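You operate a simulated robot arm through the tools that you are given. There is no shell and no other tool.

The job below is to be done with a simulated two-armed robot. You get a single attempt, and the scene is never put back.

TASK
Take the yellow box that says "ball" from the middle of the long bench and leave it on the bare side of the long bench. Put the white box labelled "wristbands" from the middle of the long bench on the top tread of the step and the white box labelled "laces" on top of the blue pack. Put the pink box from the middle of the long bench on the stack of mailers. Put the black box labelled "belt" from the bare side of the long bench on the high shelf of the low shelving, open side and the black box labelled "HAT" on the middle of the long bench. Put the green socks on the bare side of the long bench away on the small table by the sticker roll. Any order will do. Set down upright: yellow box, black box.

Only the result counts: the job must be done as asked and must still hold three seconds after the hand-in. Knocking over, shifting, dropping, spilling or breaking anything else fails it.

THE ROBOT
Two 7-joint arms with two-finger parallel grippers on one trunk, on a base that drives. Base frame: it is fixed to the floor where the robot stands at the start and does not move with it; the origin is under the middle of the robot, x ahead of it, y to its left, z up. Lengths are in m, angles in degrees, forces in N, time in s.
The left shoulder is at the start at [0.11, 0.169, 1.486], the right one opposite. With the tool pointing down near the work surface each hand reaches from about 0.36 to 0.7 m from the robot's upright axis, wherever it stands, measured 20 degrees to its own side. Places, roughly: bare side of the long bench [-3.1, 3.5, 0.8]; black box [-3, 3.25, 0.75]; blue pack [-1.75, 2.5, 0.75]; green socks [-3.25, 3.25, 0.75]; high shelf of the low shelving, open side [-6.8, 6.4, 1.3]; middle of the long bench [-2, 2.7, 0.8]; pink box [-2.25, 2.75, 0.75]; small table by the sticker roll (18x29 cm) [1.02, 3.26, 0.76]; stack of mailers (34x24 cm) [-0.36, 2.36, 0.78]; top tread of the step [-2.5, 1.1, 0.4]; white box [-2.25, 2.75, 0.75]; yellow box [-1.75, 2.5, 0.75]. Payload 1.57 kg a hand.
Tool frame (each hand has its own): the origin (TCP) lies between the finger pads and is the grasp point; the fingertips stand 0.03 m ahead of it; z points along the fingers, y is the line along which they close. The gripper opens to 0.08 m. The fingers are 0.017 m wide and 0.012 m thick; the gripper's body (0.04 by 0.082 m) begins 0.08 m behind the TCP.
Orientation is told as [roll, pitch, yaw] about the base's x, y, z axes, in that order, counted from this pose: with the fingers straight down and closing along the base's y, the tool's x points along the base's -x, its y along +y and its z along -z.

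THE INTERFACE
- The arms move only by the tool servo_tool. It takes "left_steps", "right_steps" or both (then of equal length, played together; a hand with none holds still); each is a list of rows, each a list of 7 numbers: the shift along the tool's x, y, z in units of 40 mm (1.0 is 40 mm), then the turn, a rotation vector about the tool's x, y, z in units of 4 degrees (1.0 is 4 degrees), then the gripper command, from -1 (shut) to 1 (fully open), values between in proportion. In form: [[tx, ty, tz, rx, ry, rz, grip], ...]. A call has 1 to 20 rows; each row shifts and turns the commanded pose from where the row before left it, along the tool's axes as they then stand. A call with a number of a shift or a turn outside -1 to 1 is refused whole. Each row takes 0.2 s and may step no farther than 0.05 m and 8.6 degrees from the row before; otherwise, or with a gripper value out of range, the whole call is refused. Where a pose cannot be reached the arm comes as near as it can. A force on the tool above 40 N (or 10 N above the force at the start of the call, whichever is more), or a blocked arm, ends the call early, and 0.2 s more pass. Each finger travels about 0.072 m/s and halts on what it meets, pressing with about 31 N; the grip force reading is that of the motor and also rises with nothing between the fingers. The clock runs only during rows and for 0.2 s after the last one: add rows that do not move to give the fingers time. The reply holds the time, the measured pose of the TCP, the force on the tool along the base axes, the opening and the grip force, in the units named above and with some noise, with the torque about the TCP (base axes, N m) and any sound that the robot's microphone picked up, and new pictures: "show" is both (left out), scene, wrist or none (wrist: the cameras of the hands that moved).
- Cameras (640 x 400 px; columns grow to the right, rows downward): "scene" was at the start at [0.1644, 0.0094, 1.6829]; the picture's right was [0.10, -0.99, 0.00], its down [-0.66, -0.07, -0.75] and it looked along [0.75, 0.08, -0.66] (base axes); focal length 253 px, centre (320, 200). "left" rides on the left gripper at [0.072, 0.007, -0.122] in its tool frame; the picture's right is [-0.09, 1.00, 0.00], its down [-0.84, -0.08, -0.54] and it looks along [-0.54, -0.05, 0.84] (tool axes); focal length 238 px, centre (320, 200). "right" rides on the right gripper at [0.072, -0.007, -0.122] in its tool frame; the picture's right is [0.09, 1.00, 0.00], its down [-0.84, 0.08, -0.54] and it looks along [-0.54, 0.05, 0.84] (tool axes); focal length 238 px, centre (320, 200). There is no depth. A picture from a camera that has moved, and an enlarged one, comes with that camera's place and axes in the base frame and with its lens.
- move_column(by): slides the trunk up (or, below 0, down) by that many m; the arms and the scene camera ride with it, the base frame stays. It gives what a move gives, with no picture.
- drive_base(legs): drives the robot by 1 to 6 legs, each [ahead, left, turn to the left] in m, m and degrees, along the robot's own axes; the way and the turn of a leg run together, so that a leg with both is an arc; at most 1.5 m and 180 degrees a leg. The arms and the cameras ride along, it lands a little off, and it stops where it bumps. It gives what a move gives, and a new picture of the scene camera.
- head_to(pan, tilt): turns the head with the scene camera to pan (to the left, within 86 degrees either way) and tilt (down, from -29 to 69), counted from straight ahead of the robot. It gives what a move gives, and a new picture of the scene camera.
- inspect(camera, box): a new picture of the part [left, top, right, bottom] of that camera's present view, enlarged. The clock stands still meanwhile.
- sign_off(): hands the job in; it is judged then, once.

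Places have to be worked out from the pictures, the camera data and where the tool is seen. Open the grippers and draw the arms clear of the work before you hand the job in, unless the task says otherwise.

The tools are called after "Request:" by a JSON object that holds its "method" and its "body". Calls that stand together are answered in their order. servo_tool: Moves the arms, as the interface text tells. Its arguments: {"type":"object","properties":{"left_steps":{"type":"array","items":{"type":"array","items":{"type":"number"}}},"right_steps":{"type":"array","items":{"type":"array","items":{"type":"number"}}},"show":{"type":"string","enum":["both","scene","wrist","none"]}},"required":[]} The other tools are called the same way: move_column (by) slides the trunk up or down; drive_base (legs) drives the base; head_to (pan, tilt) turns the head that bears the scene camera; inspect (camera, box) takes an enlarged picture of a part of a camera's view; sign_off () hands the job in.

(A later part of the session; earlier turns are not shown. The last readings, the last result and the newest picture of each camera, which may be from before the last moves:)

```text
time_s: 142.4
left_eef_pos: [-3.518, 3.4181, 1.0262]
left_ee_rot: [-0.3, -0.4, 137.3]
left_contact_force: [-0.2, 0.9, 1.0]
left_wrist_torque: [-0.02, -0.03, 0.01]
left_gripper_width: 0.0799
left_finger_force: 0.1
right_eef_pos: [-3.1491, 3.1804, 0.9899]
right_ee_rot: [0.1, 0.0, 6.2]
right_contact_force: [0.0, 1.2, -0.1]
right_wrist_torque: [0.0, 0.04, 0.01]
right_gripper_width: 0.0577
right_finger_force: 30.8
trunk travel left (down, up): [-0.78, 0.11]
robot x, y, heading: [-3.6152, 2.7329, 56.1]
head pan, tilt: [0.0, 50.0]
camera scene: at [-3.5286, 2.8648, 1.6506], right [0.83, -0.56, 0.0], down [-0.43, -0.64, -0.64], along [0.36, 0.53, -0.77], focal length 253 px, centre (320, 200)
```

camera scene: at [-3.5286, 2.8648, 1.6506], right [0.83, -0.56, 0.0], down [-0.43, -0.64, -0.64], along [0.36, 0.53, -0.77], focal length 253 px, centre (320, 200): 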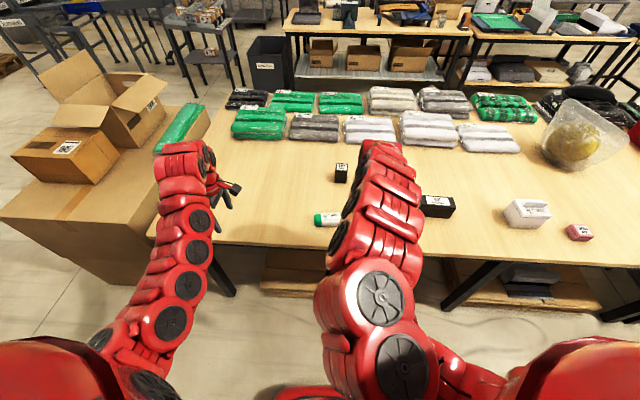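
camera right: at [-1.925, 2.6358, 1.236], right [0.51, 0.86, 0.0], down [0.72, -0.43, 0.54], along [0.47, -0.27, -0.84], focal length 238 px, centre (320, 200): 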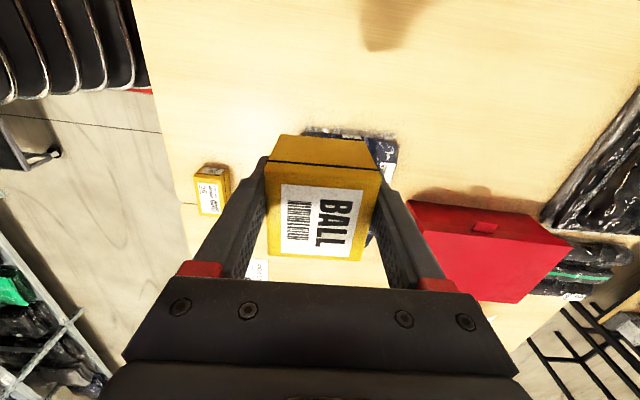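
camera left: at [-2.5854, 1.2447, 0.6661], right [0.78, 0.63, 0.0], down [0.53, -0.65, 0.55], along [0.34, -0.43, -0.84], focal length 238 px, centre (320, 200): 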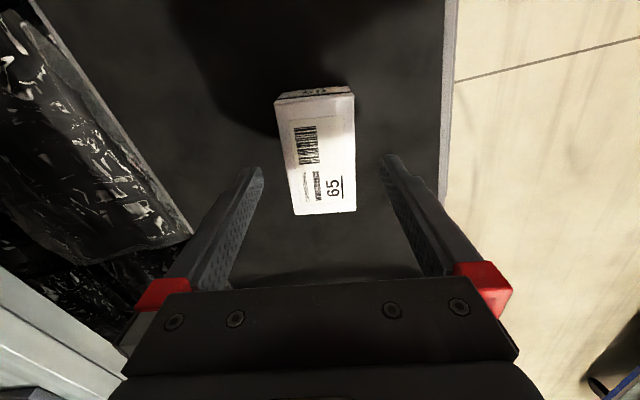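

I'm facing the bench at the bare end, 2.4° off square. I square up, shift 0.14 m left and go 0.28 m ahead so the right hand can set BALL near (-3.13, 3.53).

Request:
{"method": "drive_base", "body": {"legs": [[0, 0, -2.4], [0, 0.14, 0], [0.28, 0, 0]]}}

```text
time_s: 145.7
left_eef_pos: [-3.4321, 3.722, 1.0247]
left_ee_rot: [-0.3, -0.5, 134.9]
left_contact_force: [-0.4, 0.0, 0.6]
left_wrist_torque: [0.0, 0.0, -0.02]
left_gripper_width: 0.0799
left_finger_force: 0.0
right_eef_pos: [-3.0764, 3.4698, 0.9887]
right_ee_rot: [0.1, -0.2, 4.0]
right_contact_force: [-1.0, -0.1, -0.9]
right_wrist_torque: [0.0, 0.0, -0.01]
right_gripper_width: 0.0576
right_finger_force: 31.7
trunk travel left (down, up): [-0.78, 0.11]
robot x, y, heading: [-3.5638, 3.0423, 53.4]
head pan, tilt: [0.0, 50.0]
camera scene: at [-3.4678, 3.169, 1.6507], right [0.8, -0.59, 0.0], down [-0.45, -0.62, -0.64], along [0.38, 0.52, -0.77], focal length 253 px, centre (320, 200)
```

scene: 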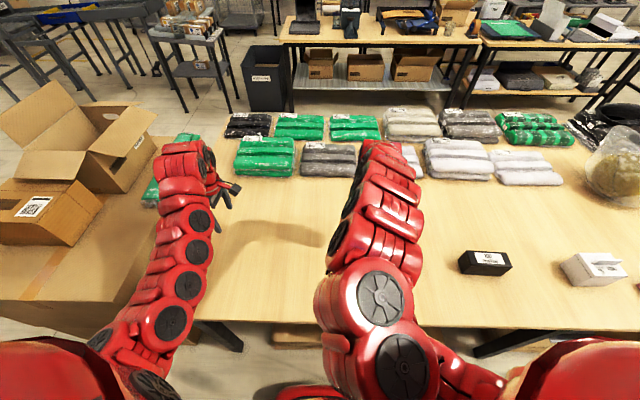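

The right hand is now near the bare area; I look through the right wrist camera to see what lies under it.

Request:
{"method": "inspect", "body": {"camera": "right", "box": [0, 0, 640, 400]}}

Request:
{"method": "inspect", "body": {"camera": "left", "box": [0, 0, 640, 400]}}

```text
1.00 times, centred on (320, 200) of right (not enlarged: the box is as wide or as high as the picture)
camera zoom: at [-3.1485, 3.4588, 1.1102], right [-0.16, 0.99, 0.0], down [0.83, 0.13, 0.54], along [0.54, 0.09, -0.84], focal length 238 px, centre (320, 200)
```

zoom: 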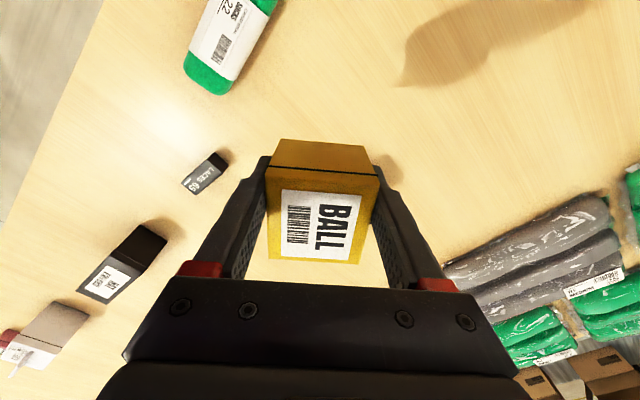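

```text
1.00 times, centred on (320, 200) of left (not enlarged: the box is as wide or as high as the picture)
camera zoom: at [-3.3856, 3.664, 1.1465], right [-0.77, -0.64, -0.01], down [-0.54, 0.64, 0.55], along [-0.35, 0.43, -0.84], focal length 238 px, centre (320, 200)
```

zoom: 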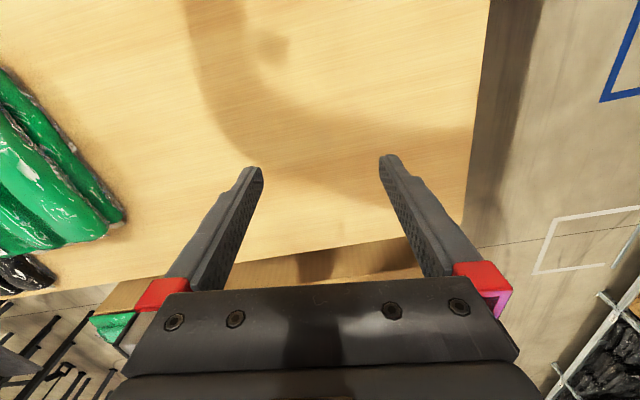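

Directly below is bare bench; socks, BELT and the small LACES are at least 13 cm away. I shift 8 cm away from them and lower BALL.

Request:
{"method": "servo_tool", "body": {"right_steps": [[0.62, 0.8, 0, 0, 0, 0, -1], [0.62, 0.8, 0, 0, 0, 0, -1], [0, 0, 0.9, 0, 0, 0, -1], [0, 0, 0.9, 0, 0, 0, -1], [0, 0, 0.9, 0, 0, 0, -1], [0, 0, 0.9, 0, 0, 0, -1], [0, 0, 0.5, 0, 0, 0, -1], [0, 0, 0, 0, 0, 0, -1]]}}

```text
time_s: 147.5
left_eef_pos: [-3.4323, 3.722, 1.0256]
left_ee_rot: [-0.3, -0.3, 134.9]
left_contact_force: [0.2, -0.2, -0.1]
left_wrist_torque: [0.0, -0.01, 0.03]
left_gripper_width: 0.08
left_finger_force: 0.0
right_eef_pos: [-3.1327, 3.5322, 0.8242]
right_ee_rot: [0.1, 0.0, 3.8]
right_contact_force: [0.7, 0.1, -1.2]
right_wrist_torque: [0.01, 0.01, 0.04]
right_gripper_width: 0.0572
right_finger_force: 30.3
trunk travel left (down, up): [-0.78, 0.11]
robot x, y, heading: [-3.5621, 3.0387, 53.6]
head pan, tilt: [0.0, 50.0]
camera scene: at [-3.4677, 3.17, 1.6506], right [0.8, -0.59, 0.0], down [-0.45, -0.62, -0.64], along [0.38, 0.52, -0.77], focal length 253 px, centre (320, 200)
camera right: at [-3.2036, 3.5207, 0.9458], right [-0.16, 0.99, 0.0], down [0.83, 0.13, 0.54], along [0.54, 0.09, -0.84], focal length 238 px, centre (320, 200)
```

scene: 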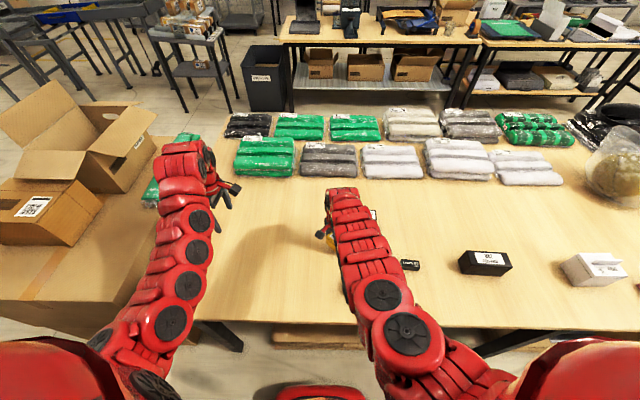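
right: 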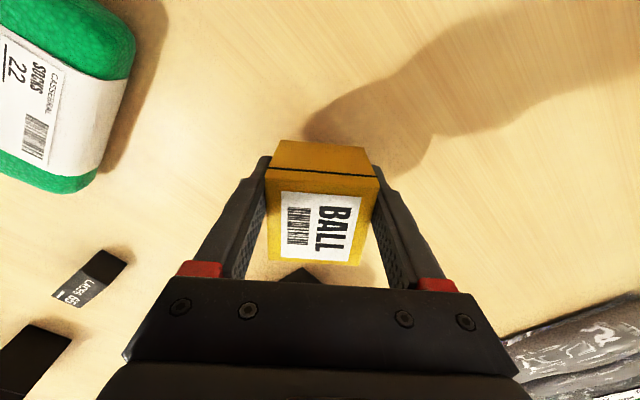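

The space is free. I lower the last 2–3 cm gently.

Request:
{"method": "servo_tool", "body": {"right_steps": [[0, 0, 0.3, 0, 0, 0, -1], [0, 0, 0.15, 0, 0, 0, -1], [0, 0, 0.07, 0, 0, 0, -1], [0, 0, 0.05, 0, 0, 0, -1], [0, 0, 0, 0, 0, 0, -1]], "show": "none"}}

```text
time_s: 148.7
left_eef_pos: [-3.4324, 3.7223, 1.0257]
left_ee_rot: [-0.3, -0.4, 134.9]
left_contact_force: [-0.5, 0.1, -0.6]
left_wrist_torque: [0.01, 0.0, -0.03]
left_gripper_width: 0.0803
left_finger_force: 0.2
right_eef_pos: [-3.1305, 3.5291, 0.8041]
right_ee_rot: [0.0, 0.0, 3.9]
right_contact_force: [-0.9, 0.0, -0.5]
right_wrist_torque: [0.04, -0.01, -0.02]
right_gripper_width: 0.0574
right_finger_force: 30.9
trunk travel left (down, up): [-0.78, 0.11]
robot x, y, heading: [-3.5626, 3.0435, 53.9]
head pan, tilt: [0.0, 50.0]
```

Request:
{"method": "servo_tool", "body": {"right_steps": [[0, 0, 0.06, 0, 0, 0, -1], [0, 0, 0.06, 0, 0, 0, -1], [0, 0, 0.04, 0, 0, 0, -1], [0, 0, 0, 0, 0, 0, -1]], "show": "none"}}

```text
time_s: 149.7
left_eef_pos: [-3.4318, 3.7212, 1.0259]
left_ee_rot: [-0.4, -0.4, 134.9]
left_contact_force: [-0.3, 0.2, 0.6]
left_wrist_torque: [0.0, 0.0, 0.04]
left_gripper_width: 0.0802
left_finger_force: 0.0
right_eef_pos: [-3.1327, 3.5273, 0.7994]
right_ee_rot: [0.1, -0.1, 3.9]
right_contact_force: [2.2, 1.2, 7.5]
right_wrist_torque: [-0.11, 0.05, 0.02]
right_gripper_width: 0.0574
right_finger_force: 30.5
right hand out of reach, approached as far as the arm can: row 1
trunk travel left (down, up): [-0.78, 0.11]
robot x, y, heading: [-3.5613, 3.0453, 53.8]
head pan, tilt: [0.0, 50.0]
```

Contact with the bench at TCP 0.799 (7.5 N). I open the right hand and lift straight up.

Request:
{"method": "servo_tool", "body": {"right_steps": [[0, 0, 0, 0, 0, 0, 0.6], [0, 0, 0, 0, 0, 0, 1], [0, 0, 0, 0, 0, 0, 1], [0, 0, -0.4, 0, 0, 0, 1], [0, 0, -0.8, 0, 0, 0, 1], [0, 0, -0.9, 0, 0, 0, 1], [0, 0, -0.9, 0, 0, 0, 1]]}}

```text
time_s: 151.3
left_eef_pos: [-3.4321, 3.7219, 1.0254]
left_ee_rot: [-0.3, -0.4, 134.9]
left_contact_force: [-0.3, 0.3, 1.1]
left_wrist_torque: [-0.03, -0.04, 0.03]
left_gripper_width: 0.0799
left_finger_force: 0.0
right_eef_pos: [-3.1336, 3.5273, 0.9174]
right_ee_rot: [0.1, -0.1, 3.9]
right_contact_force: [-0.2, 0.5, 0.1]
right_wrist_torque: [0.03, 0.0, 0.0]
right_gripper_width: 0.0802
right_finger_force: 0.1
trunk travel left (down, up): [-0.78, 0.11]
robot x, y, heading: [-3.5592, 3.0416, 53.8]
head pan, tilt: [0.0, 50.0]
camera scene: at [-3.4682, 3.1694, 1.6506], right [0.8, -0.59, 0.0], down [-0.45, -0.62, -0.64], along [0.38, 0.52, -0.77], focal length 253 px, centre (320, 200)
camera right: at [-3.206, 3.517, 1.0388], right [-0.16, 0.99, 0.0], down [0.83, 0.13, 0.54], along [0.54, 0.09, -0.84], focal length 238 px, centre (320, 200)
```

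scene: 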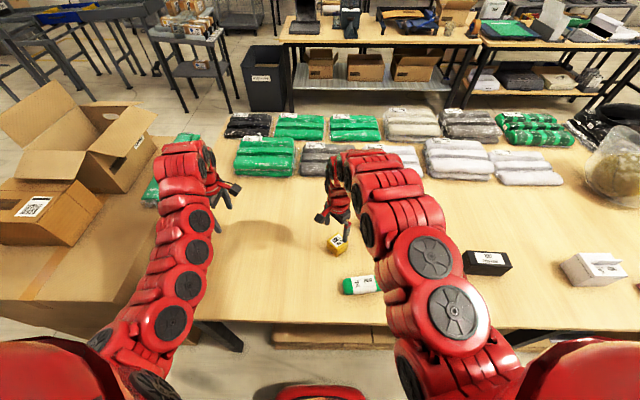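
right: 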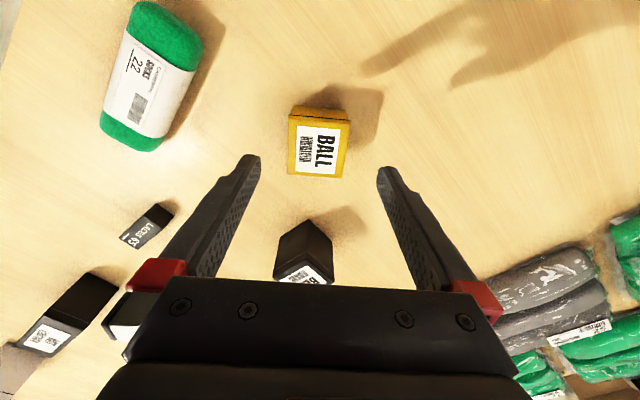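

BALL stands upright. Next I strafe 0.4 m right to bring HAT in front of the right hand and the green socks in front of the left hand, after raising the right hand a little.

Request:
{"method": "servo_tool", "body": {"right_steps": [[0, 0, -0.8, 0, 0, 0, 1], [0, 0, -0.6, 0, 0, 0, 1]], "show": "none"}}

Request:
{"method": "drive_base", "body": {"legs": [[0, -0.4, 0]]}}

Request:
{"method": "inspect", "body": {"camera": "right", "box": [0, 0, 640, 400]}}

Request:
{"method": "inspect", "body": {"camera": "left", "box": [0, 0, 640, 400]}}

```text
time_s: 151.9
left_eef_pos: [-3.4351, 3.7233, 1.0234]
left_ee_rot: [-0.4, -0.1, 134.8]
left_contact_force: [0.3, 0.5, 0.5]
left_wrist_torque: [-0.03, -0.07, -0.05]
left_gripper_width: 0.08
left_finger_force: 0.1
right_eef_pos: [-3.1445, 3.5428, 0.9801]
right_ee_rot: [-0.2, -1.8, 7.3]
right_contact_force: [2.9, -3.3, -1.5]
right_wrist_torque: [0.32, 0.27, -0.03]
right_gripper_width: 0.0801
right_finger_force: 0.0
trunk travel left (down, up): [-0.78, 0.11]
robot x, y, heading: [-3.5607, 3.0384, 53.3]
head pan, tilt: [0.0, 50.0]
```

```text
time_s: 154.3
left_eef_pos: [-3.1108, 3.4843, 1.0254]
left_ee_rot: [-0.3, -0.3, 134.8]
left_contact_force: [0.2, 0.1, 0.9]
left_wrist_torque: [-0.03, 0.02, -0.02]
left_gripper_width: 0.0799
left_finger_force: 0.1
right_eef_pos: [-2.8095, 3.2927, 0.9736]
right_ee_rot: [0.0, -0.1, 3.8]
right_contact_force: [-0.8, 0.1, 0.0]
right_wrist_torque: [0.02, -0.01, -0.02]
right_gripper_width: 0.0802
right_finger_force: 0.0
trunk travel left (down, up): [-0.78, 0.11]
robot x, y, heading: [-3.2403, 2.8065, 53.3]
head pan, tilt: [0.0, 50.0]
camera scene: at [-3.1473, 2.9334, 1.6505], right [0.8, -0.59, 0.0], down [-0.46, -0.62, -0.64], along [0.38, 0.52, -0.77], focal length 253 px, centre (320, 200)
```

scene: 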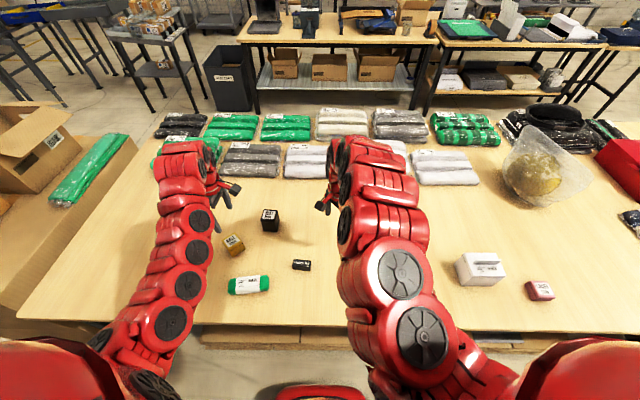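

```text
1.00 times, centred on (320, 200) of right (not enlarged: the box is as wide or as high as the picture)
camera zoom: at [-2.8826, 3.2809, 1.0946], right [-0.16, 0.99, 0.0], down [0.83, 0.13, 0.54], along [0.54, 0.09, -0.84], focal length 238 px, centre (320, 200)
```

zoom: 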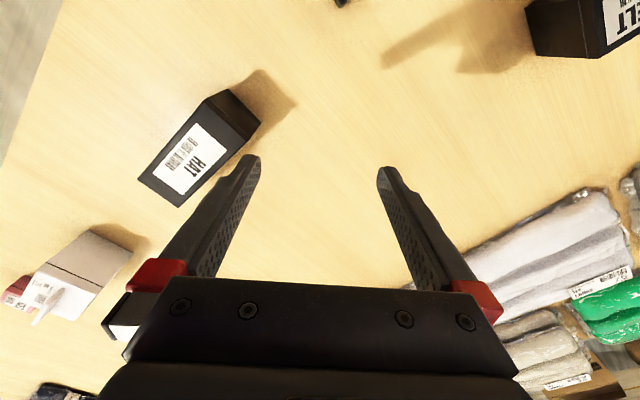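

```text
1.00 times, centred on (320, 200) of left (not enlarged: the box is as wide or as high as the picture)
camera zoom: at [-3.0645, 3.4279, 1.146], right [-0.77, -0.64, 0.0], down [-0.53, 0.64, 0.55], along [-0.35, 0.42, -0.84], focal length 238 px, centre (320, 200)
```

zoom: 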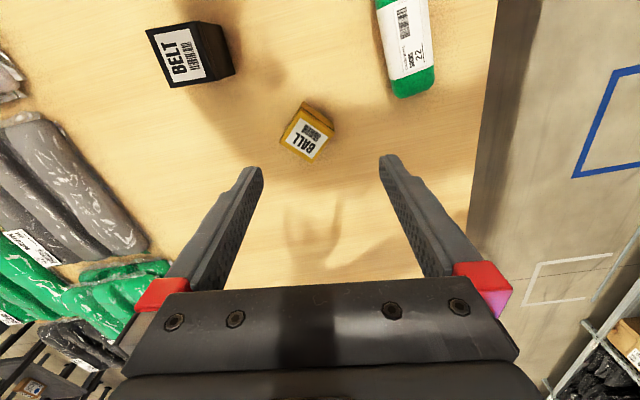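

HAT and the socks are both in view. I enlarge the wrist views to measure their outlines.

Request:
{"method": "inspect", "body": {"camera": "right", "box": [110, 60, 310, 220]}}

Request:
{"method": "inspect", "body": {"camera": "left", "box": [340, 0, 500, 120]}}

Request:
{"method": "inspect", "body": {"camera": "scene", "box": [210, 190, 370, 310]}}

```text
2.50 times, centred on (210, 140) of right
camera zoom: at [-2.8826, 3.2809, 1.0946], right [-0.16, 0.99, 0.0], down [0.83, 0.13, 0.54], along [0.54, 0.09, -0.84], focal length 596 px, centre (595, 350)
```

zoom: 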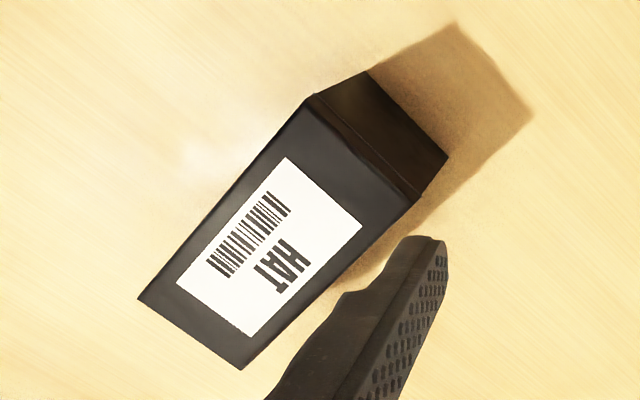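

```text
3.33 times, centred on (420, 60) of left
camera zoom: at [-3.0645, 3.4279, 1.146], right [-0.77, -0.64, 0.0], down [-0.53, 0.64, 0.55], along [-0.35, 0.42, -0.84], focal length 794 px, centre (-13, 667)
```

zoom: 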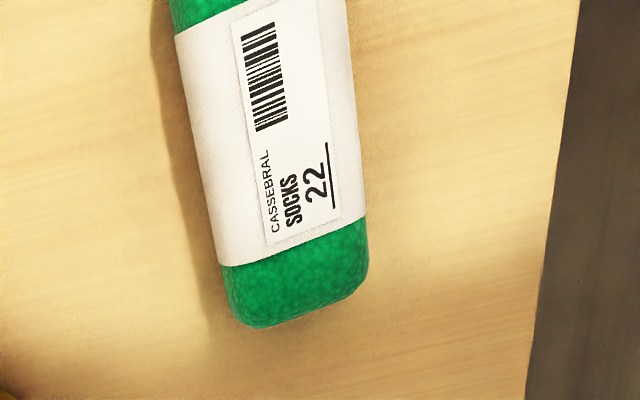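

```text
3.33 times, centred on (290, 250) of scene
camera zoom: at [-3.1473, 2.9334, 1.6505], right [0.8, -0.59, 0.0], down [-0.46, -0.62, -0.64], along [0.38, 0.52, -0.77], focal length 843 px, centre (420, 33)
```

zoom: 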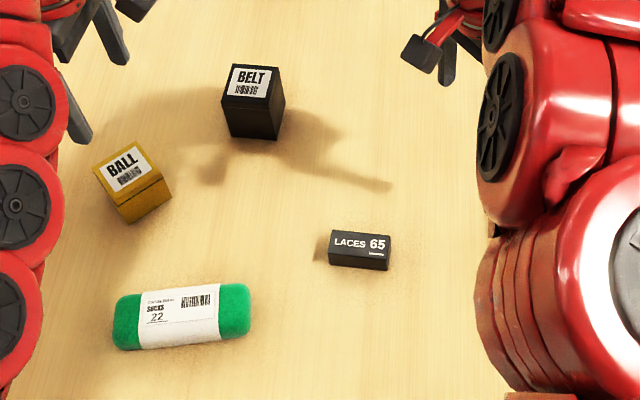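

HAT is centred at about (-2.749, 3.151) with its long side near -41°, the socks at (-3.143, 3.353) with long axis ~-28°. I bring both hands over them and turn them across the short sides.

Request:
{"method": "servo_tool", "body": {"right_steps": [[-0.32, -0.91, 0, 0, 0, 0, 1], [-0.32, -0.91, 0, 0, 0, 0, 1], [-0.32, -0.91, 0, 0, 0, 0, 1], [-0.32, -0.91, 0, 0, 0, 0, 1], [0, 0, 0, 0, 0, 1, 1], [0, 0, 0, 0, 0, 1, 1], [0, 0, 0, 0, 0, 1, 1], [0, 0, 0, 0, 0, 1, 1], [0, 0, 0, 0, 0, 1, 1], [0, 0, 0, 0, 0, 1, 1], [0, 0, 0, 0, 0, 1, 1], [0, 0, 0, 0, 0, 1, 1], [0, 0, 0, 0, 0, 1, 1], [0, 0, 0, 0, 0, 1, 1], [0, 0, 0, 0, 0, 1, 1], [0, 0, 0, 0, 0, 0.1, 1]], "left_steps": [[0.44, 0.72, 0, 0, 0, 0, 1], [0.44, 0.72, 0, 0, 0, 0, 1], [0.44, 0.72, 0, 0, 0, 0, 1], [0.44, 0.72, 0, 0, 0, 0, 1], [0, 0, 0, 0, 0, -1, 1], [0, 0, 0, 0, 0, -1, 1], [0, 0, 0, 0, 0, -1, 1], [0, 0, 0, 0, 0, -1, 1], [0, 0, 0.7, 0, 0, 0, 1], [0, 0, 0.7, 0, 0, 0, 1], [0, 0, 0.7, 0, 0, 0, 1], [0, 0, 0.7, 0, 0, 0, 1], [0, 0, 0.7, 0, 0, 0, 1], [0, 0, 0, 0, 0, 0, 1], [0, 0, 0, 0, 0, 0, 1], [0, 0, 0, 0, 0, 0, 1]]}}

```text
time_s: 157.8
left_eef_pos: [-3.1169, 3.443, 0.8404]
left_ee_rot: [-0.4, -0.3, 150.8]
left_contact_force: [0.0, 0.8, 0.0]
left_wrist_torque: [-0.01, -0.01, 0.03]
left_gripper_width: 0.08
left_finger_force: 0.0
left hand out of reach, approached as far as the arm can: row 1, 2, 3, 4
right_eef_pos: [-2.7219, 3.1889, 0.9519]
right_ee_rot: [-0.1, 0.0, -40.5]
right_contact_force: [-0.6, -0.1, 0.2]
right_wrist_torque: [0.0, -0.01, 0.0]
right_gripper_width: 0.08
right_finger_force: 0.1
right hand out of reach, approached as far as the arm can: row 2, 3, 4
trunk travel left (down, up): [-0.78, 0.11]
robot x, y, heading: [-3.2396, 2.8075, 53.4]
head pan, tilt: [0.0, 50.0]
camera scene: at [-3.1469, 2.9331, 1.6506], right [0.8, -0.59, 0.0], down [-0.46, -0.62, -0.64], along [0.38, 0.52, -0.77], focal length 253 px, centre (320, 200)
camera right: at [-2.7813, 3.2317, 1.0729], right [0.58, 0.82, 0.0], down [0.69, -0.49, 0.54], along [0.44, -0.31, -0.84], focal length 238 px, centre (320, 200)
camera left: at [-3.0561, 3.4004, 0.9606], right [-0.57, -0.82, -0.01], down [-0.69, 0.47, 0.55], along [-0.45, 0.31, -0.84], focal length 238 px, centre (320, 200)
```

scene: 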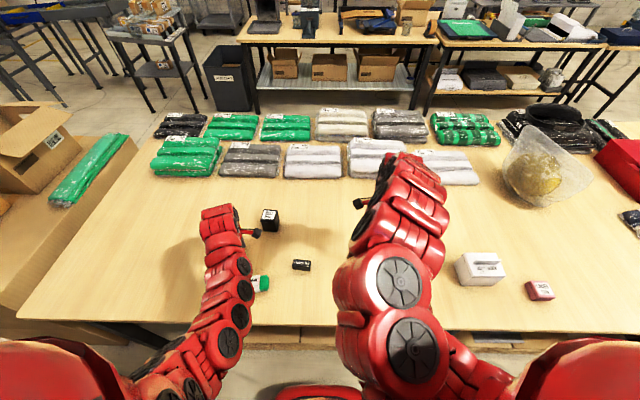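
right: 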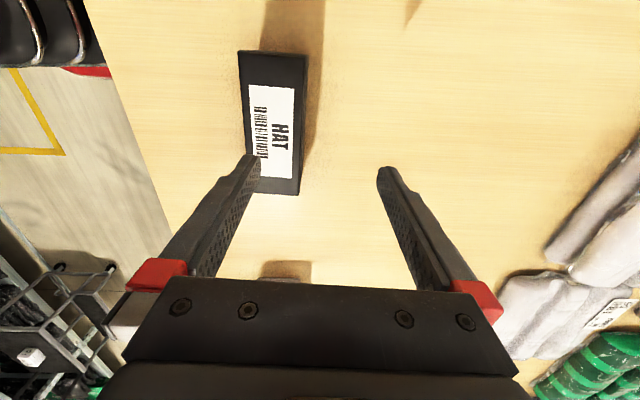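
left: 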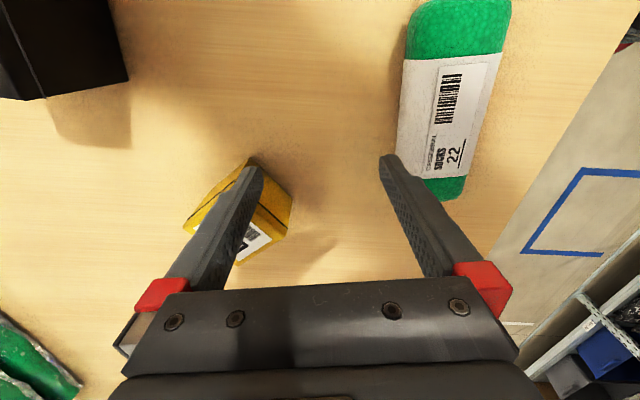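

The left hand was blocked from folding back at that height and came down beside BALL without touching it. I raise it clear at once and move it over the socks lower down; the right hand lowers a little and shifts over HAT.

Request:
{"method": "servo_tool", "body": {"left_steps": [[0, 0, -0.8, 0, 0, 0, 1], [0, 0, -0.8, 0, 0, 0, 1], [0.2, 0.76, 0, 0, 0, 0, 1], [0.2, 0.76, 0, 0, 0, 0, 1], [0.2, 0.76, 0, 0, 0, 0, 1], [0, 0, 0, 0, 0, 0, 1]], "right_steps": [[0, 0, 0.65, 0, 0, 0, 1], [0, 0, 0.65, 0, 0, 0, 1], [0.08, -0.55, 0, 0, 0, 0, 1], [0.08, -0.55, 0, 0, 0, 0, 1], [0, 0, 0, 0, 0, 0, 1], [0, 0, 0, 0, 0, 0, 1]]}}

```text
time_s: 159.2
left_eef_pos: [-3.1411, 3.3487, 0.9059]
left_ee_rot: [-0.5, -0.2, 150.7]
left_contact_force: [-0.7, -0.3, 0.4]
left_wrist_torque: [0.0, 0.05, -0.02]
left_gripper_width: 0.0799
left_finger_force: 0.0
right_eef_pos: [-2.7527, 3.1648, 0.8933]
right_ee_rot: [0.1, 0.0, -40.6]
right_contact_force: [-0.7, 0.5, 0.7]
right_wrist_torque: [0.03, 0.0, -0.05]
right_gripper_width: 0.08
right_finger_force: 0.1
right hand out of reach, approached as far as the arm can: row 4
trunk travel left (down, up): [-0.78, 0.11]
robot x, y, heading: [-3.2415, 2.8078, 53.5]
head pan, tilt: [0.0, 50.0]
camera scene: at [-3.147, 2.9329, 1.6506], right [0.8, -0.59, 0.0], down [-0.46, -0.62, -0.64], along [0.38, 0.52, -0.77], focal length 253 px, centre (320, 200)
camera right: at [-2.8126, 3.2068, 1.0156], right [0.58, 0.82, 0.0], down [0.69, -0.49, 0.54], along [0.44, -0.31, -0.84], focal length 238 px, centre (320, 200)
camera left: at [-3.0806, 3.306, 1.0259], right [-0.57, -0.82, -0.01], down [-0.69, 0.47, 0.55], along [-0.45, 0.31, -0.84], focal length 238 px, centre (320, 200)
```

scene: 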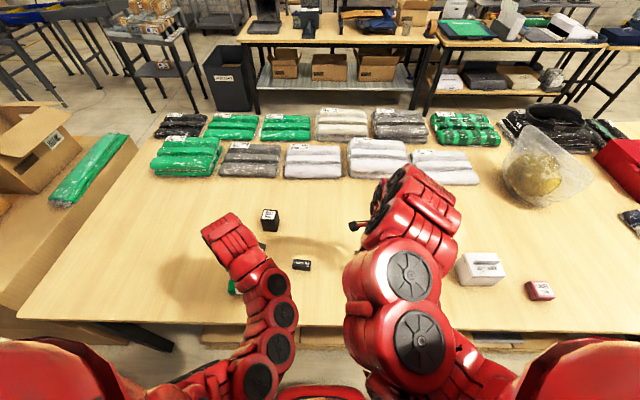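
right: 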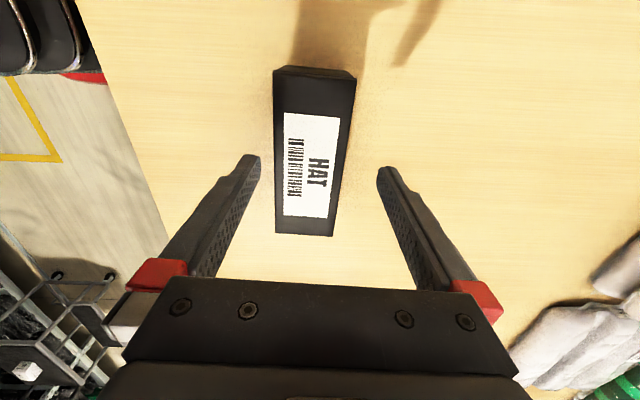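
left: 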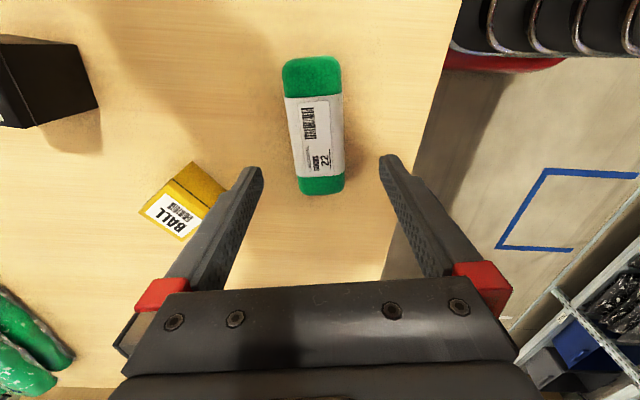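

Socks are centred under the left hand and HAT is 8 mm off under the right. I correct and lower both: left to 0.80, right to about 0.87 for a check.

Request:
{"method": "servo_tool", "body": {"left_steps": [[0.13, 0, 0.5, 0, 0, 0, 1], [0, 0, 0.8, 0, 0, 0, 1], [0, 0, 0.7, 0, 0, 0, 1], [0, 0, 0.5, 0, 0, 0, 1], [0, 0, 0.1, 0, 0, 0, 1]], "right_steps": [[0.1, -0.2, 0.2, 0, 0, 0, 1], [0, 0, 0.2, 0, 0, 0, 1], [0, 0, 0, 0, 0, 0, 1], [0, 0, 0, 0, 0, 0, 1], [0, 0, 0, 0, 0, 0, 1]], "show": "wrist"}}

```text
time_s: 160.3
left_eef_pos: [-3.1357, 3.3478, 0.8008]
left_ee_rot: [-0.4, -0.3, 150.7]
left_contact_force: [-0.6, 0.3, 0.6]
left_wrist_torque: [-0.01, 0.01, 0.04]
left_gripper_width: 0.08
left_finger_force: 0.0
right_eef_pos: [-2.7594, 3.1599, 0.8787]
right_ee_rot: [0.1, -0.1, -40.6]
right_contact_force: [-0.6, 0.2, -0.6]
right_wrist_torque: [0.04, -0.01, 0.0]
right_gripper_width: 0.08
right_finger_force: 0.2
trunk travel left (down, up): [-0.78, 0.11]
robot x, y, heading: [-3.2396, 2.8103, 53.4]
head pan, tilt: [0.0, 50.0]
camera right: at [-2.8197, 3.202, 0.9997], right [0.58, 0.82, 0.0], down [0.69, -0.49, 0.54], along [0.44, -0.31, -0.84], focal length 238 px, centre (320, 200)
camera left: at [-3.076, 3.305, 0.9216], right [-0.57, -0.82, -0.01], down [-0.69, 0.47, 0.55], along [-0.45, 0.31, -0.84], focal length 238 px, centre (320, 200)
```

right: 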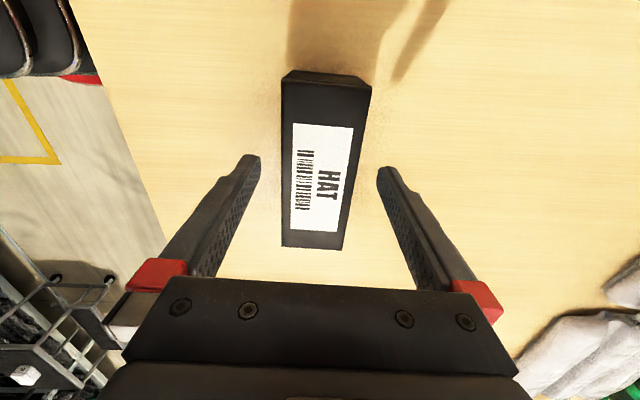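
left: 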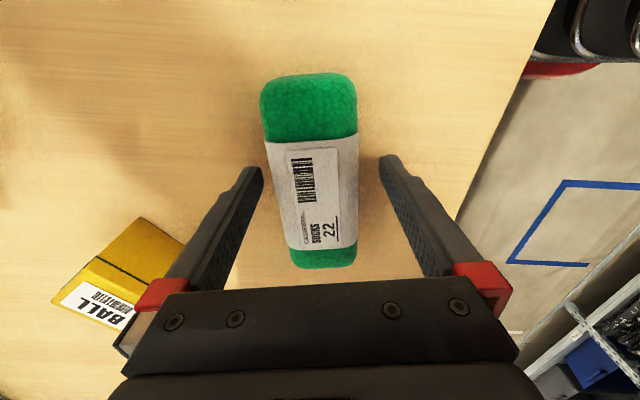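

Both are centred. The left hand closes on the socks; the right hand goes down to 0.81 around HAT and closes.

Request:
{"method": "servo_tool", "body": {"left_steps": [[0, 0, 0.05, 0, 0, 0, 1], [0, 0, 0, 0, 0, 0, -1], [0, 0, 0, 0, 0, 0, -1], [0, 0, 0, 0, 0, 0, -1], [0, 0, 0, 0, 0, 0, -1], [0, 0, 0, 0, 0, 0, -1], [0, 0, 0, 0, 0, 0, -1], [0, 0, 0, 0, 0, 0, -1]], "right_steps": [[0, 0, 0.6, 0, 0, 0, 1], [0, 0, 0.6, 0, 0, 0, 1], [0, 0, 0.5, 0, 0, 0, 1], [0, 0, 0, 0, 0, 0, 1], [0, 0, 0, 0, 0, 0, -1], [0, 0, 0, 0, 0, 0, -1], [0, 0, 0, 0, 0, 0, -1], [0, 0, 0, 0, 0, 0, -1]], "show": "wrist"}}

```text
time_s: 162.2
left_eef_pos: [-3.137, 3.348, 0.7997]
left_ee_rot: [-0.4, -0.3, 150.8]
left_contact_force: [0.2, 0.0, -0.5]
left_wrist_torque: [-0.03, -0.01, -0.01]
left_gripper_width: 0.0548
left_finger_force: 31.1
right_eef_pos: [-2.7616, 3.1605, 0.8123]
right_ee_rot: [0.1, 0.0, -40.6]
right_contact_force: [-0.1, -0.6, -0.1]
right_wrist_torque: [0.03, 0.04, -0.03]
right_gripper_width: 0.0574
right_finger_force: 30.8
trunk travel left (down, up): [-0.78, 0.11]
robot x, y, heading: [-3.2401, 2.8078, 53.6]
head pan, tilt: [0.0, 50.0]
camera right: at [-2.8204, 3.2026, 0.9325], right [0.58, 0.82, 0.0], down [0.69, -0.49, 0.54], along [0.44, -0.31, -0.84], focal length 238 px, centre (320, 200)
camera left: at [-3.0764, 3.3052, 0.9198], right [-0.57, -0.82, -0.01], down [-0.69, 0.47, 0.55], along [-0.45, 0.31, -0.84], focal length 238 px, centre (320, 200)
```

right: 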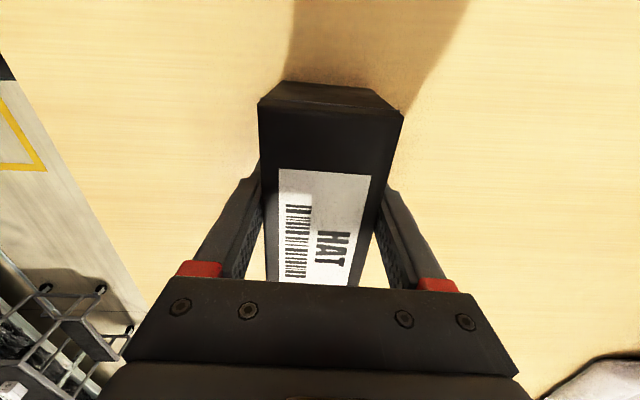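
left: 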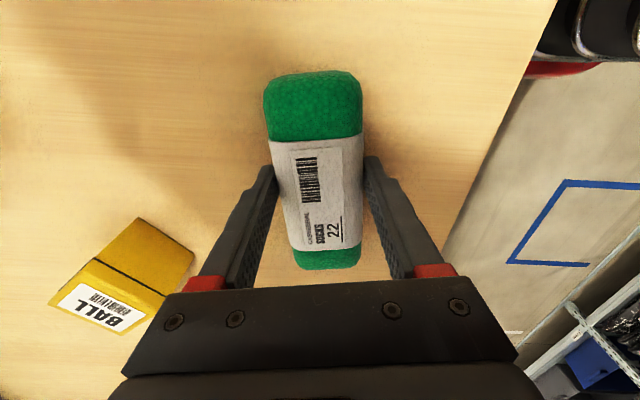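

Both are gripped (HAT 57 mm, socks 55 mm). I lift both 10 cm and then raise the trunk 0.1 m to clear the taller white box on the way.

Request:
{"method": "servo_tool", "body": {"left_steps": [[0, 0, -0.5, 0, 0, 0, -1], [0, 0, -0.7, 0, 0, 0, -1], [0, 0, -0.7, 0, 0, 0, -1], [0, 0, -0.6, 0, 0, 0, -1]], "right_steps": [[0, 0, -0.5, 0, 0, 0, -1], [0, 0, -0.7, 0, 0, 0, -1], [0, 0, -0.7, 0, 0, 0, -1], [0, 0, -0.6, 0, 0, 0, -1]], "show": "none"}}

Request:
{"method": "move_column", "body": {"by": 0.1}}

Request:
{"method": "inspect", "body": {"camera": "scene", "box": [0, 0, 640, 400]}}

```text
time_s: 163.2
left_eef_pos: [-3.1353, 3.3464, 0.8974]
left_ee_rot: [-0.4, -0.2, 150.7]
left_contact_force: [0.2, 0.1, -0.9]
left_wrist_torque: [0.02, 0.02, 0.01]
left_gripper_width: 0.0553
left_finger_force: 31.2
right_eef_pos: [-2.7525, 3.1703, 0.8998]
right_ee_rot: [0.1, 0.1, -40.6]
right_contact_force: [0.2, 0.0, -0.7]
right_wrist_torque: [0.01, 0.02, 0.01]
right_gripper_width: 0.0575
right_finger_force: 31.1
right hand out of reach, approached as far as the arm can: row 4
trunk travel left (down, up): [-0.78, 0.11]
robot x, y, heading: [-3.2402, 2.8079, 53.4]
head pan, tilt: [0.0, 50.0]
```

```text
time_s: 164.5
left_eef_pos: [-3.1368, 3.3458, 0.9979]
left_ee_rot: [-0.4, -0.3, 150.7]
left_contact_force: [0.1, 0.4, -0.1]
left_wrist_torque: [0.0, -0.01, -0.03]
left_gripper_width: 0.055
left_finger_force: 31.4
right_eef_pos: [-2.7544, 3.1698, 0.9986]
right_ee_rot: [-0.1, -0.1, -40.6]
right_contact_force: [-0.2, -0.4, -1.8]
right_wrist_torque: [0.0, 0.04, -0.02]
right_gripper_width: 0.0576
right_finger_force: 31.1
trunk travel left (down, up): [-0.88, 0.01]
robot x, y, heading: [-3.2428, 2.8029, 53.7]
head pan, tilt: [0.0, 50.0]
```

```text
1.00 times, centred on (320, 200) of scene (not enlarged: the box is as wide or as high as the picture)
camera zoom: at [-3.1466, 2.9333, 1.7505], right [0.8, -0.59, 0.0], down [-0.46, -0.62, -0.64], along [0.38, 0.52, -0.77], focal length 253 px, centre (320, 200)
```

zoom: 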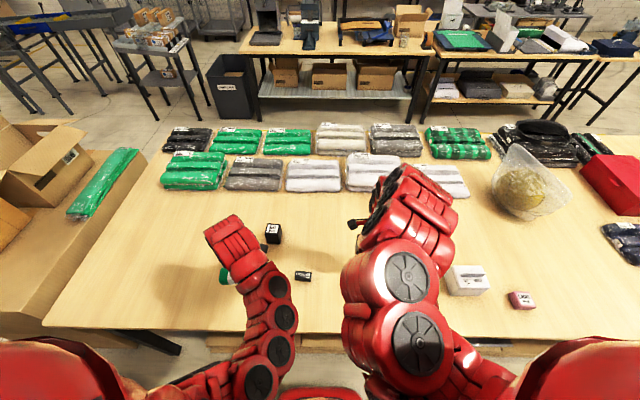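

Clear. I strafe 0.86 m right to bring HAT over the middle of the bench.

Request:
{"method": "drive_base", "body": {"legs": [[0, -0.86, 0]]}}

Request:
{"method": "inspect", "body": {"camera": "right", "box": [0, 0, 640, 400]}}

```text
time_s: 169.1
left_eef_pos: [-2.4337, 2.8241, 0.9982]
left_ee_rot: [-0.4, -0.4, 150.6]
left_contact_force: [-0.4, -0.7, 0.3]
left_wrist_torque: [0.01, 0.02, -0.02]
left_gripper_width: 0.0548
left_finger_force: 31.2
right_eef_pos: [-2.0513, 2.6481, 0.9973]
right_ee_rot: [-0.1, 0.0, -40.8]
right_contact_force: [0.2, -0.4, -1.7]
right_wrist_torque: [0.01, 0.03, 0.01]
right_gripper_width: 0.0575
right_finger_force: 30.6
trunk travel left (down, up): [-0.88, 0.01]
robot x, y, heading: [-2.5397, 2.2871, 53.5]
head pan, tilt: [0.0, 50.0]
camera scene: at [-2.445, 2.412, 1.7505], right [0.8, -0.6, 0.0], down [-0.46, -0.61, -0.64], along [0.38, 0.52, -0.77], focal length 253 px, centre (320, 200)
```

scene: 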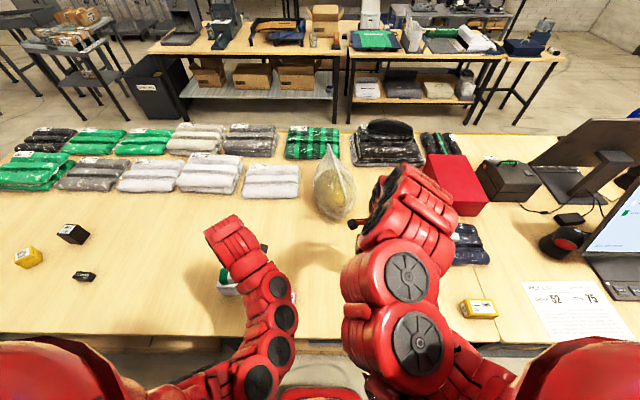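

```text
1.00 times, centred on (320, 200) of right (not enlarged: the box is as wide or as high as the picture)
camera zoom: at [-2.1103, 2.6897, 1.1199], right [0.58, 0.81, 0.0], down [0.68, -0.49, 0.54], along [0.44, -0.32, -0.84], focal length 238 px, centre (320, 200)
```

zoom: 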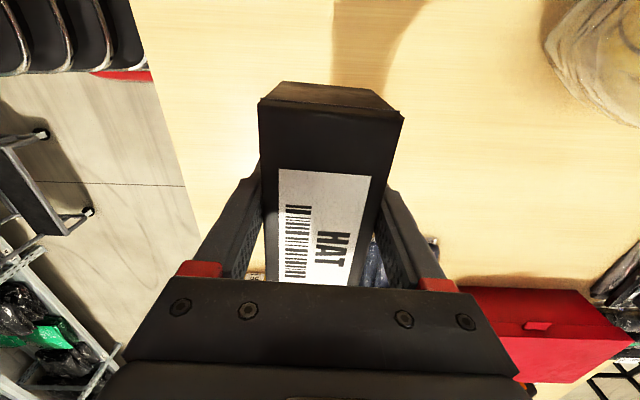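

HAT hangs over the free middle (target about (-2.03, 2.68)). The left hand with the socks is near the big white box, so I keep the trunk up and lower only the right arm.

Request:
{"method": "servo_tool", "body": {"right_steps": [[0, 0.5, 0.5, 0, 0, 0, -1], [0, 0.5, 0.5, 0, 0, 0, -1], [0, 0, 0.9, 0, 0, 0, -1], [0, 0, 0.9, 0, 0, 0, -1], [0, 0, 0.8, 0, 0, 0, -1], [0, 0, 0, 0, 0, 0, -1]]}}

```text
time_s: 170.5
left_eef_pos: [-2.4337, 2.8242, 0.998]
left_ee_rot: [-0.4, -0.3, 150.5]
left_contact_force: [-0.6, 1.2, -0.9]
left_wrist_torque: [-0.02, 0.01, -0.01]
left_gripper_width: 0.0552
left_finger_force: 31.2
right_eef_pos: [-2.0256, 2.6779, 0.8531]
right_ee_rot: [0.0, 0.0, -40.7]
right_contact_force: [0.2, -0.7, -1.3]
right_wrist_torque: [0.03, 0.04, 0.01]
right_gripper_width: 0.0575
right_finger_force: 30.9
trunk travel left (down, up): [-0.88, 0.01]
robot x, y, heading: [-2.5381, 2.2837, 53.3]
head pan, tilt: [0.0, 50.0]
camera scene: at [-2.4455, 2.4118, 1.7506], right [0.8, -0.6, 0.0], down [-0.46, -0.61, -0.64], along [0.38, 0.52, -0.77], focal length 253 px, centre (320, 200)
camera right: at [-2.0847, 2.72, 0.9753], right [0.58, 0.81, 0.0], down [0.68, -0.49, 0.54], along [0.44, -0.31, -0.84], focal length 238 px, centre (320, 200)
```

scene: 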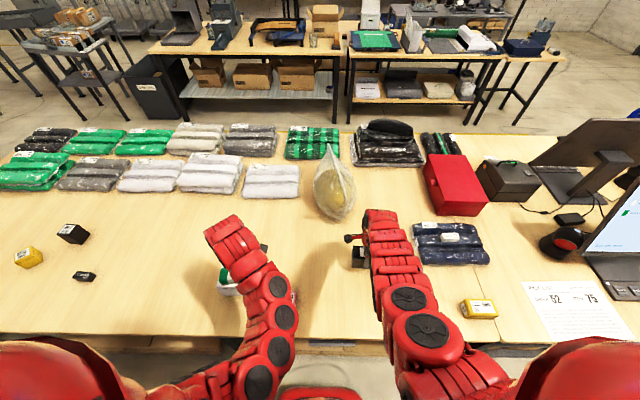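
right: 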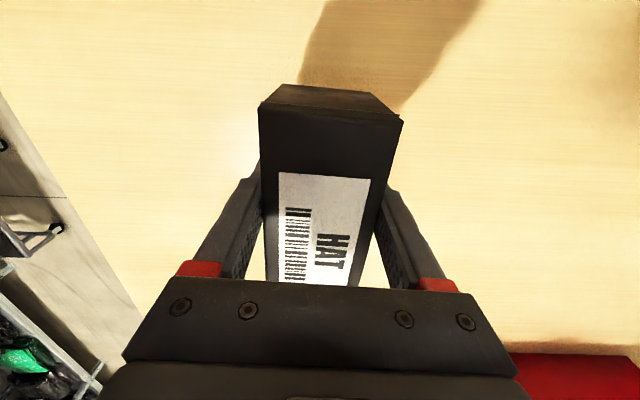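

Below is bare bench. I lower the last 4 cm gently.

Request:
{"method": "servo_tool", "body": {"right_steps": [[0, 0, 0.5, 0, 0, 0, -1], [0, 0, 0.25, 0, 0, 0, -1], [0, 0, 0.1, 0, 0, 0, -1], [0, 0, 0.05, 0, 0, 0, -1], [0, 0, 0, 0, 0, 0, -1]], "show": "none"}}

```text
time_s: 171.7
left_eef_pos: [-2.4336, 2.8247, 0.9968]
left_ee_rot: [-0.4, -0.3, 150.6]
left_contact_force: [-0.3, -0.3, -1.0]
left_wrist_torque: [0.0, -0.01, 0.0]
left_gripper_width: 0.0548
left_finger_force: 31.0
right_eef_pos: [-2.0326, 2.6674, 0.8265]
right_ee_rot: [-0.1, 0.0, -40.8]
right_contact_force: [-0.3, -0.7, -1.4]
right_wrist_torque: [0.0, 0.02, 0.01]
right_gripper_width: 0.0574
right_finger_force: 31.4
right hand out of reach, approached as far as the arm can: row 1, 2
trunk travel left (down, up): [-0.88, 0.01]
robot x, y, heading: [-2.542, 2.2856, 53.3]
head pan, tilt: [0.0, 50.0]
```

The arm is at its limit with the trunk this high; I lower the trunk 13 mm to bring HAT just onto the bench (socks still over 5 cm above the white box).

Request:
{"method": "move_column", "body": {"by": -0.013}}

```text
time_s: 172.3
left_eef_pos: [-2.4332, 2.8255, 0.985]
left_ee_rot: [-0.5, -0.3, 150.6]
left_contact_force: [0.9, 0.7, -0.5]
left_wrist_torque: [0.0, 0.04, 0.01]
left_gripper_width: 0.0552
left_finger_force: 30.5
right_eef_pos: [-2.0333, 2.6673, 0.815]
right_ee_rot: [-0.1, 0.0, -40.8]
right_contact_force: [-0.2, -0.2, -0.9]
right_wrist_torque: [0.0, 0.01, -0.01]
right_gripper_width: 0.0578
right_finger_force: 30.9
trunk travel left (down, up): [-0.867, 0.023]
robot x, y, heading: [-2.5369, 2.2835, 53.1]
head pan, tilt: [0.0, 50.0]
```

Request:
{"method": "move_column", "body": {"by": -0.003}}

```text
time_s: 172.8
left_eef_pos: [-2.4327, 2.8246, 0.9818]
left_ee_rot: [-0.4, -0.3, 150.7]
left_contact_force: [0.1, 0.5, -1.1]
left_wrist_torque: [-0.01, -0.02, 0.0]
left_gripper_width: 0.055
left_finger_force: 31.0
right_eef_pos: [-2.0327, 2.667, 0.811]
right_ee_rot: [0.0, 0.0, -40.8]
right_contact_force: [-0.7, -0.6, -1.1]
right_wrist_torque: [-0.01, -0.03, 0.02]
right_gripper_width: 0.0577
right_finger_force: 30.9
trunk travel left (down, up): [-0.864, 0.026]
robot x, y, heading: [-2.5399, 2.2825, 53.4]
head pan, tilt: [0.0, 50.0]
```

Request:
{"method": "move_column", "body": {"by": -0.003}}

```text
time_s: 173.3
left_eef_pos: [-2.4335, 2.8237, 0.9801]
left_ee_rot: [-0.5, -0.3, 150.5]
left_contact_force: [-0.3, 0.1, -0.4]
left_wrist_torque: [-0.06, 0.01, 0.01]
left_gripper_width: 0.055
left_finger_force: 31.3
right_eef_pos: [-2.0322, 2.6669, 0.8103]
right_ee_rot: [0.1, -0.1, -40.9]
right_contact_force: [-0.3, -2.8, 22.2]
right_wrist_torque: [0.09, 0.71, -0.05]
right_gripper_width: 0.0576
right_finger_force: 31.2
trunk travel left (down, up): [-0.861, 0.029]
robot x, y, heading: [-2.538, 2.2878, 53.4]
head pan, tilt: [0.0, 50.0]
```

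HAT rests on the bench. I open the right hand and lift straight up.

Request:
{"method": "servo_tool", "body": {"right_steps": [[0, 0, -0.03, 0, 0, 0, 0.5], [0, 0, 0, 0, 0, 0, 1], [0, 0, 0, 0, 0, 0, 1], [0, 0, -0.4, 0, 0, 0, 1], [0, 0, -0.7, 0, 0, 0, 1], [0, 0, -0.8, 0, 0, 0, 1], [0, 0, -0.8, 0, 0, 0, 1]]}}

```text
time_s: 174.9
left_eef_pos: [-2.4336, 2.8247, 0.979]
left_ee_rot: [-0.3, -0.3, 150.6]
left_contact_force: [-0.2, -1.0, -0.2]
left_wrist_torque: [0.03, -0.03, 0.02]
left_gripper_width: 0.0548
left_finger_force: 30.3
right_eef_pos: [-2.0304, 2.6671, 0.9198]
right_ee_rot: [0.0, -0.1, -40.7]
right_contact_force: [-0.8, -0.4, 0.3]
right_wrist_torque: [0.04, -0.01, 0.0]
right_gripper_width: 0.0802
right_finger_force: 0.1
trunk travel left (down, up): [-0.861, 0.029]
robot x, y, heading: [-2.5357, 2.2849, 53.3]
head pan, tilt: [0.0, 50.0]
camera scene: at [-2.4453, 2.411, 1.7317], right [0.8, -0.6, 0.0], down [-0.46, -0.61, -0.64], along [0.38, 0.52, -0.77], focal length 253 px, centre (320, 200)
camera right: at [-2.0896, 2.7095, 1.0403], right [0.58, 0.81, 0.0], down [0.68, -0.49, 0.54], along [0.44, -0.31, -0.84], focal length 238 px, centre (320, 200)
```

scene: 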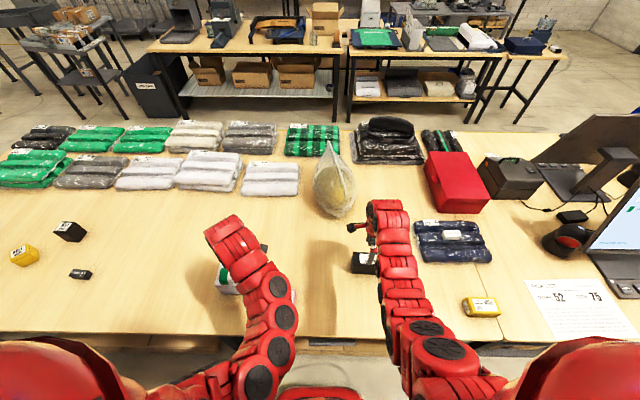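
right: 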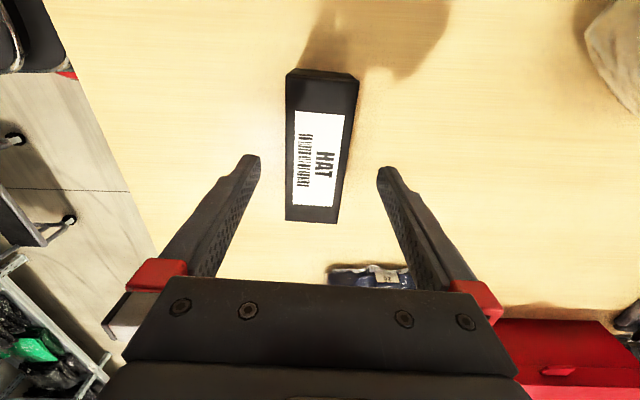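

HAT stands upright in the middle. Next the pink box, about 0.47 m ahead and slightly left: I raise the right hand and strafe 0.3 m left so the right hand can take it.

Request:
{"method": "servo_tool", "body": {"right_steps": [[0, 0, -0.7, 0, 0, 0, 1], [0, 0, -0.5, 0, 0, 0, 1]], "show": "none"}}

Request:
{"method": "drive_base", "body": {"legs": [[0, 0.3, 0]]}}

Request:
{"method": "inspect", "body": {"camera": "right", "box": [0, 0, 640, 400]}}

```text
time_s: 175.6
left_eef_pos: [-2.4337, 2.8252, 0.978]
left_ee_rot: [-0.3, -0.3, 150.6]
left_contact_force: [-0.2, -0.1, 0.2]
left_wrist_torque: [-0.01, 0.01, 0.03]
left_gripper_width: 0.055
left_finger_force: 31.1
right_eef_pos: [-2.0335, 2.6661, 0.9664]
right_ee_rot: [-0.2, 0.0, -40.7]
right_contact_force: [0.3, 0.4, 0.8]
right_wrist_torque: [0.01, -0.01, 0.04]
right_gripper_width: 0.08
right_finger_force: 0.1
trunk travel left (down, up): [-0.861, 0.029]
robot x, y, heading: [-2.5378, 2.2874, 53.3]
head pan, tilt: [0.0, 50.0]
```

```text
time_s: 177.6
left_eef_pos: [-2.6747, 3.0029, 0.9797]
left_ee_rot: [-0.5, -0.3, 150.9]
left_contact_force: [0.1, -0.5, 0.6]
left_wrist_torque: [0.01, -0.01, 0.01]
left_gripper_width: 0.0552
left_finger_force: 30.7
right_eef_pos: [-2.2733, 2.8454, 0.9654]
right_ee_rot: [0.0, 0.0, -40.5]
right_contact_force: [0.9, -0.3, 0.0]
right_wrist_torque: [0.0, -0.02, 0.01]
right_gripper_width: 0.0799
right_finger_force: 0.0
trunk travel left (down, up): [-0.861, 0.029]
robot x, y, heading: [-2.7768, 2.4624, 53.5]
head pan, tilt: [0.0, 50.0]
camera scene: at [-2.6844, 2.5894, 1.7316], right [0.8, -0.59, 0.0], down [-0.46, -0.62, -0.64], along [0.38, 0.52, -0.77], focal length 253 px, centre (320, 200)
```

scene: 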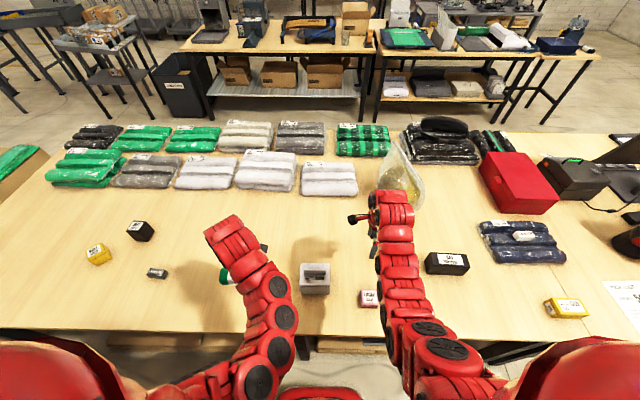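

```text
1.00 times, centred on (320, 200) of right (not enlarged: the box is as wide or as high as the picture)
camera zoom: at [-2.3325, 2.8882, 1.0874], right [0.58, 0.82, 0.0], down [0.69, -0.48, 0.54], along [0.44, -0.31, -0.84], focal length 238 px, centre (320, 200)
```

zoom: 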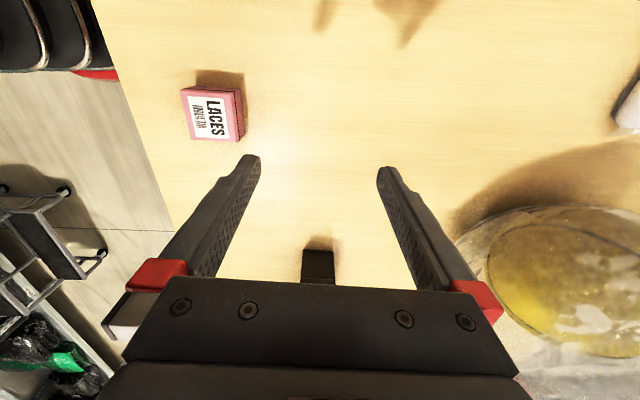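

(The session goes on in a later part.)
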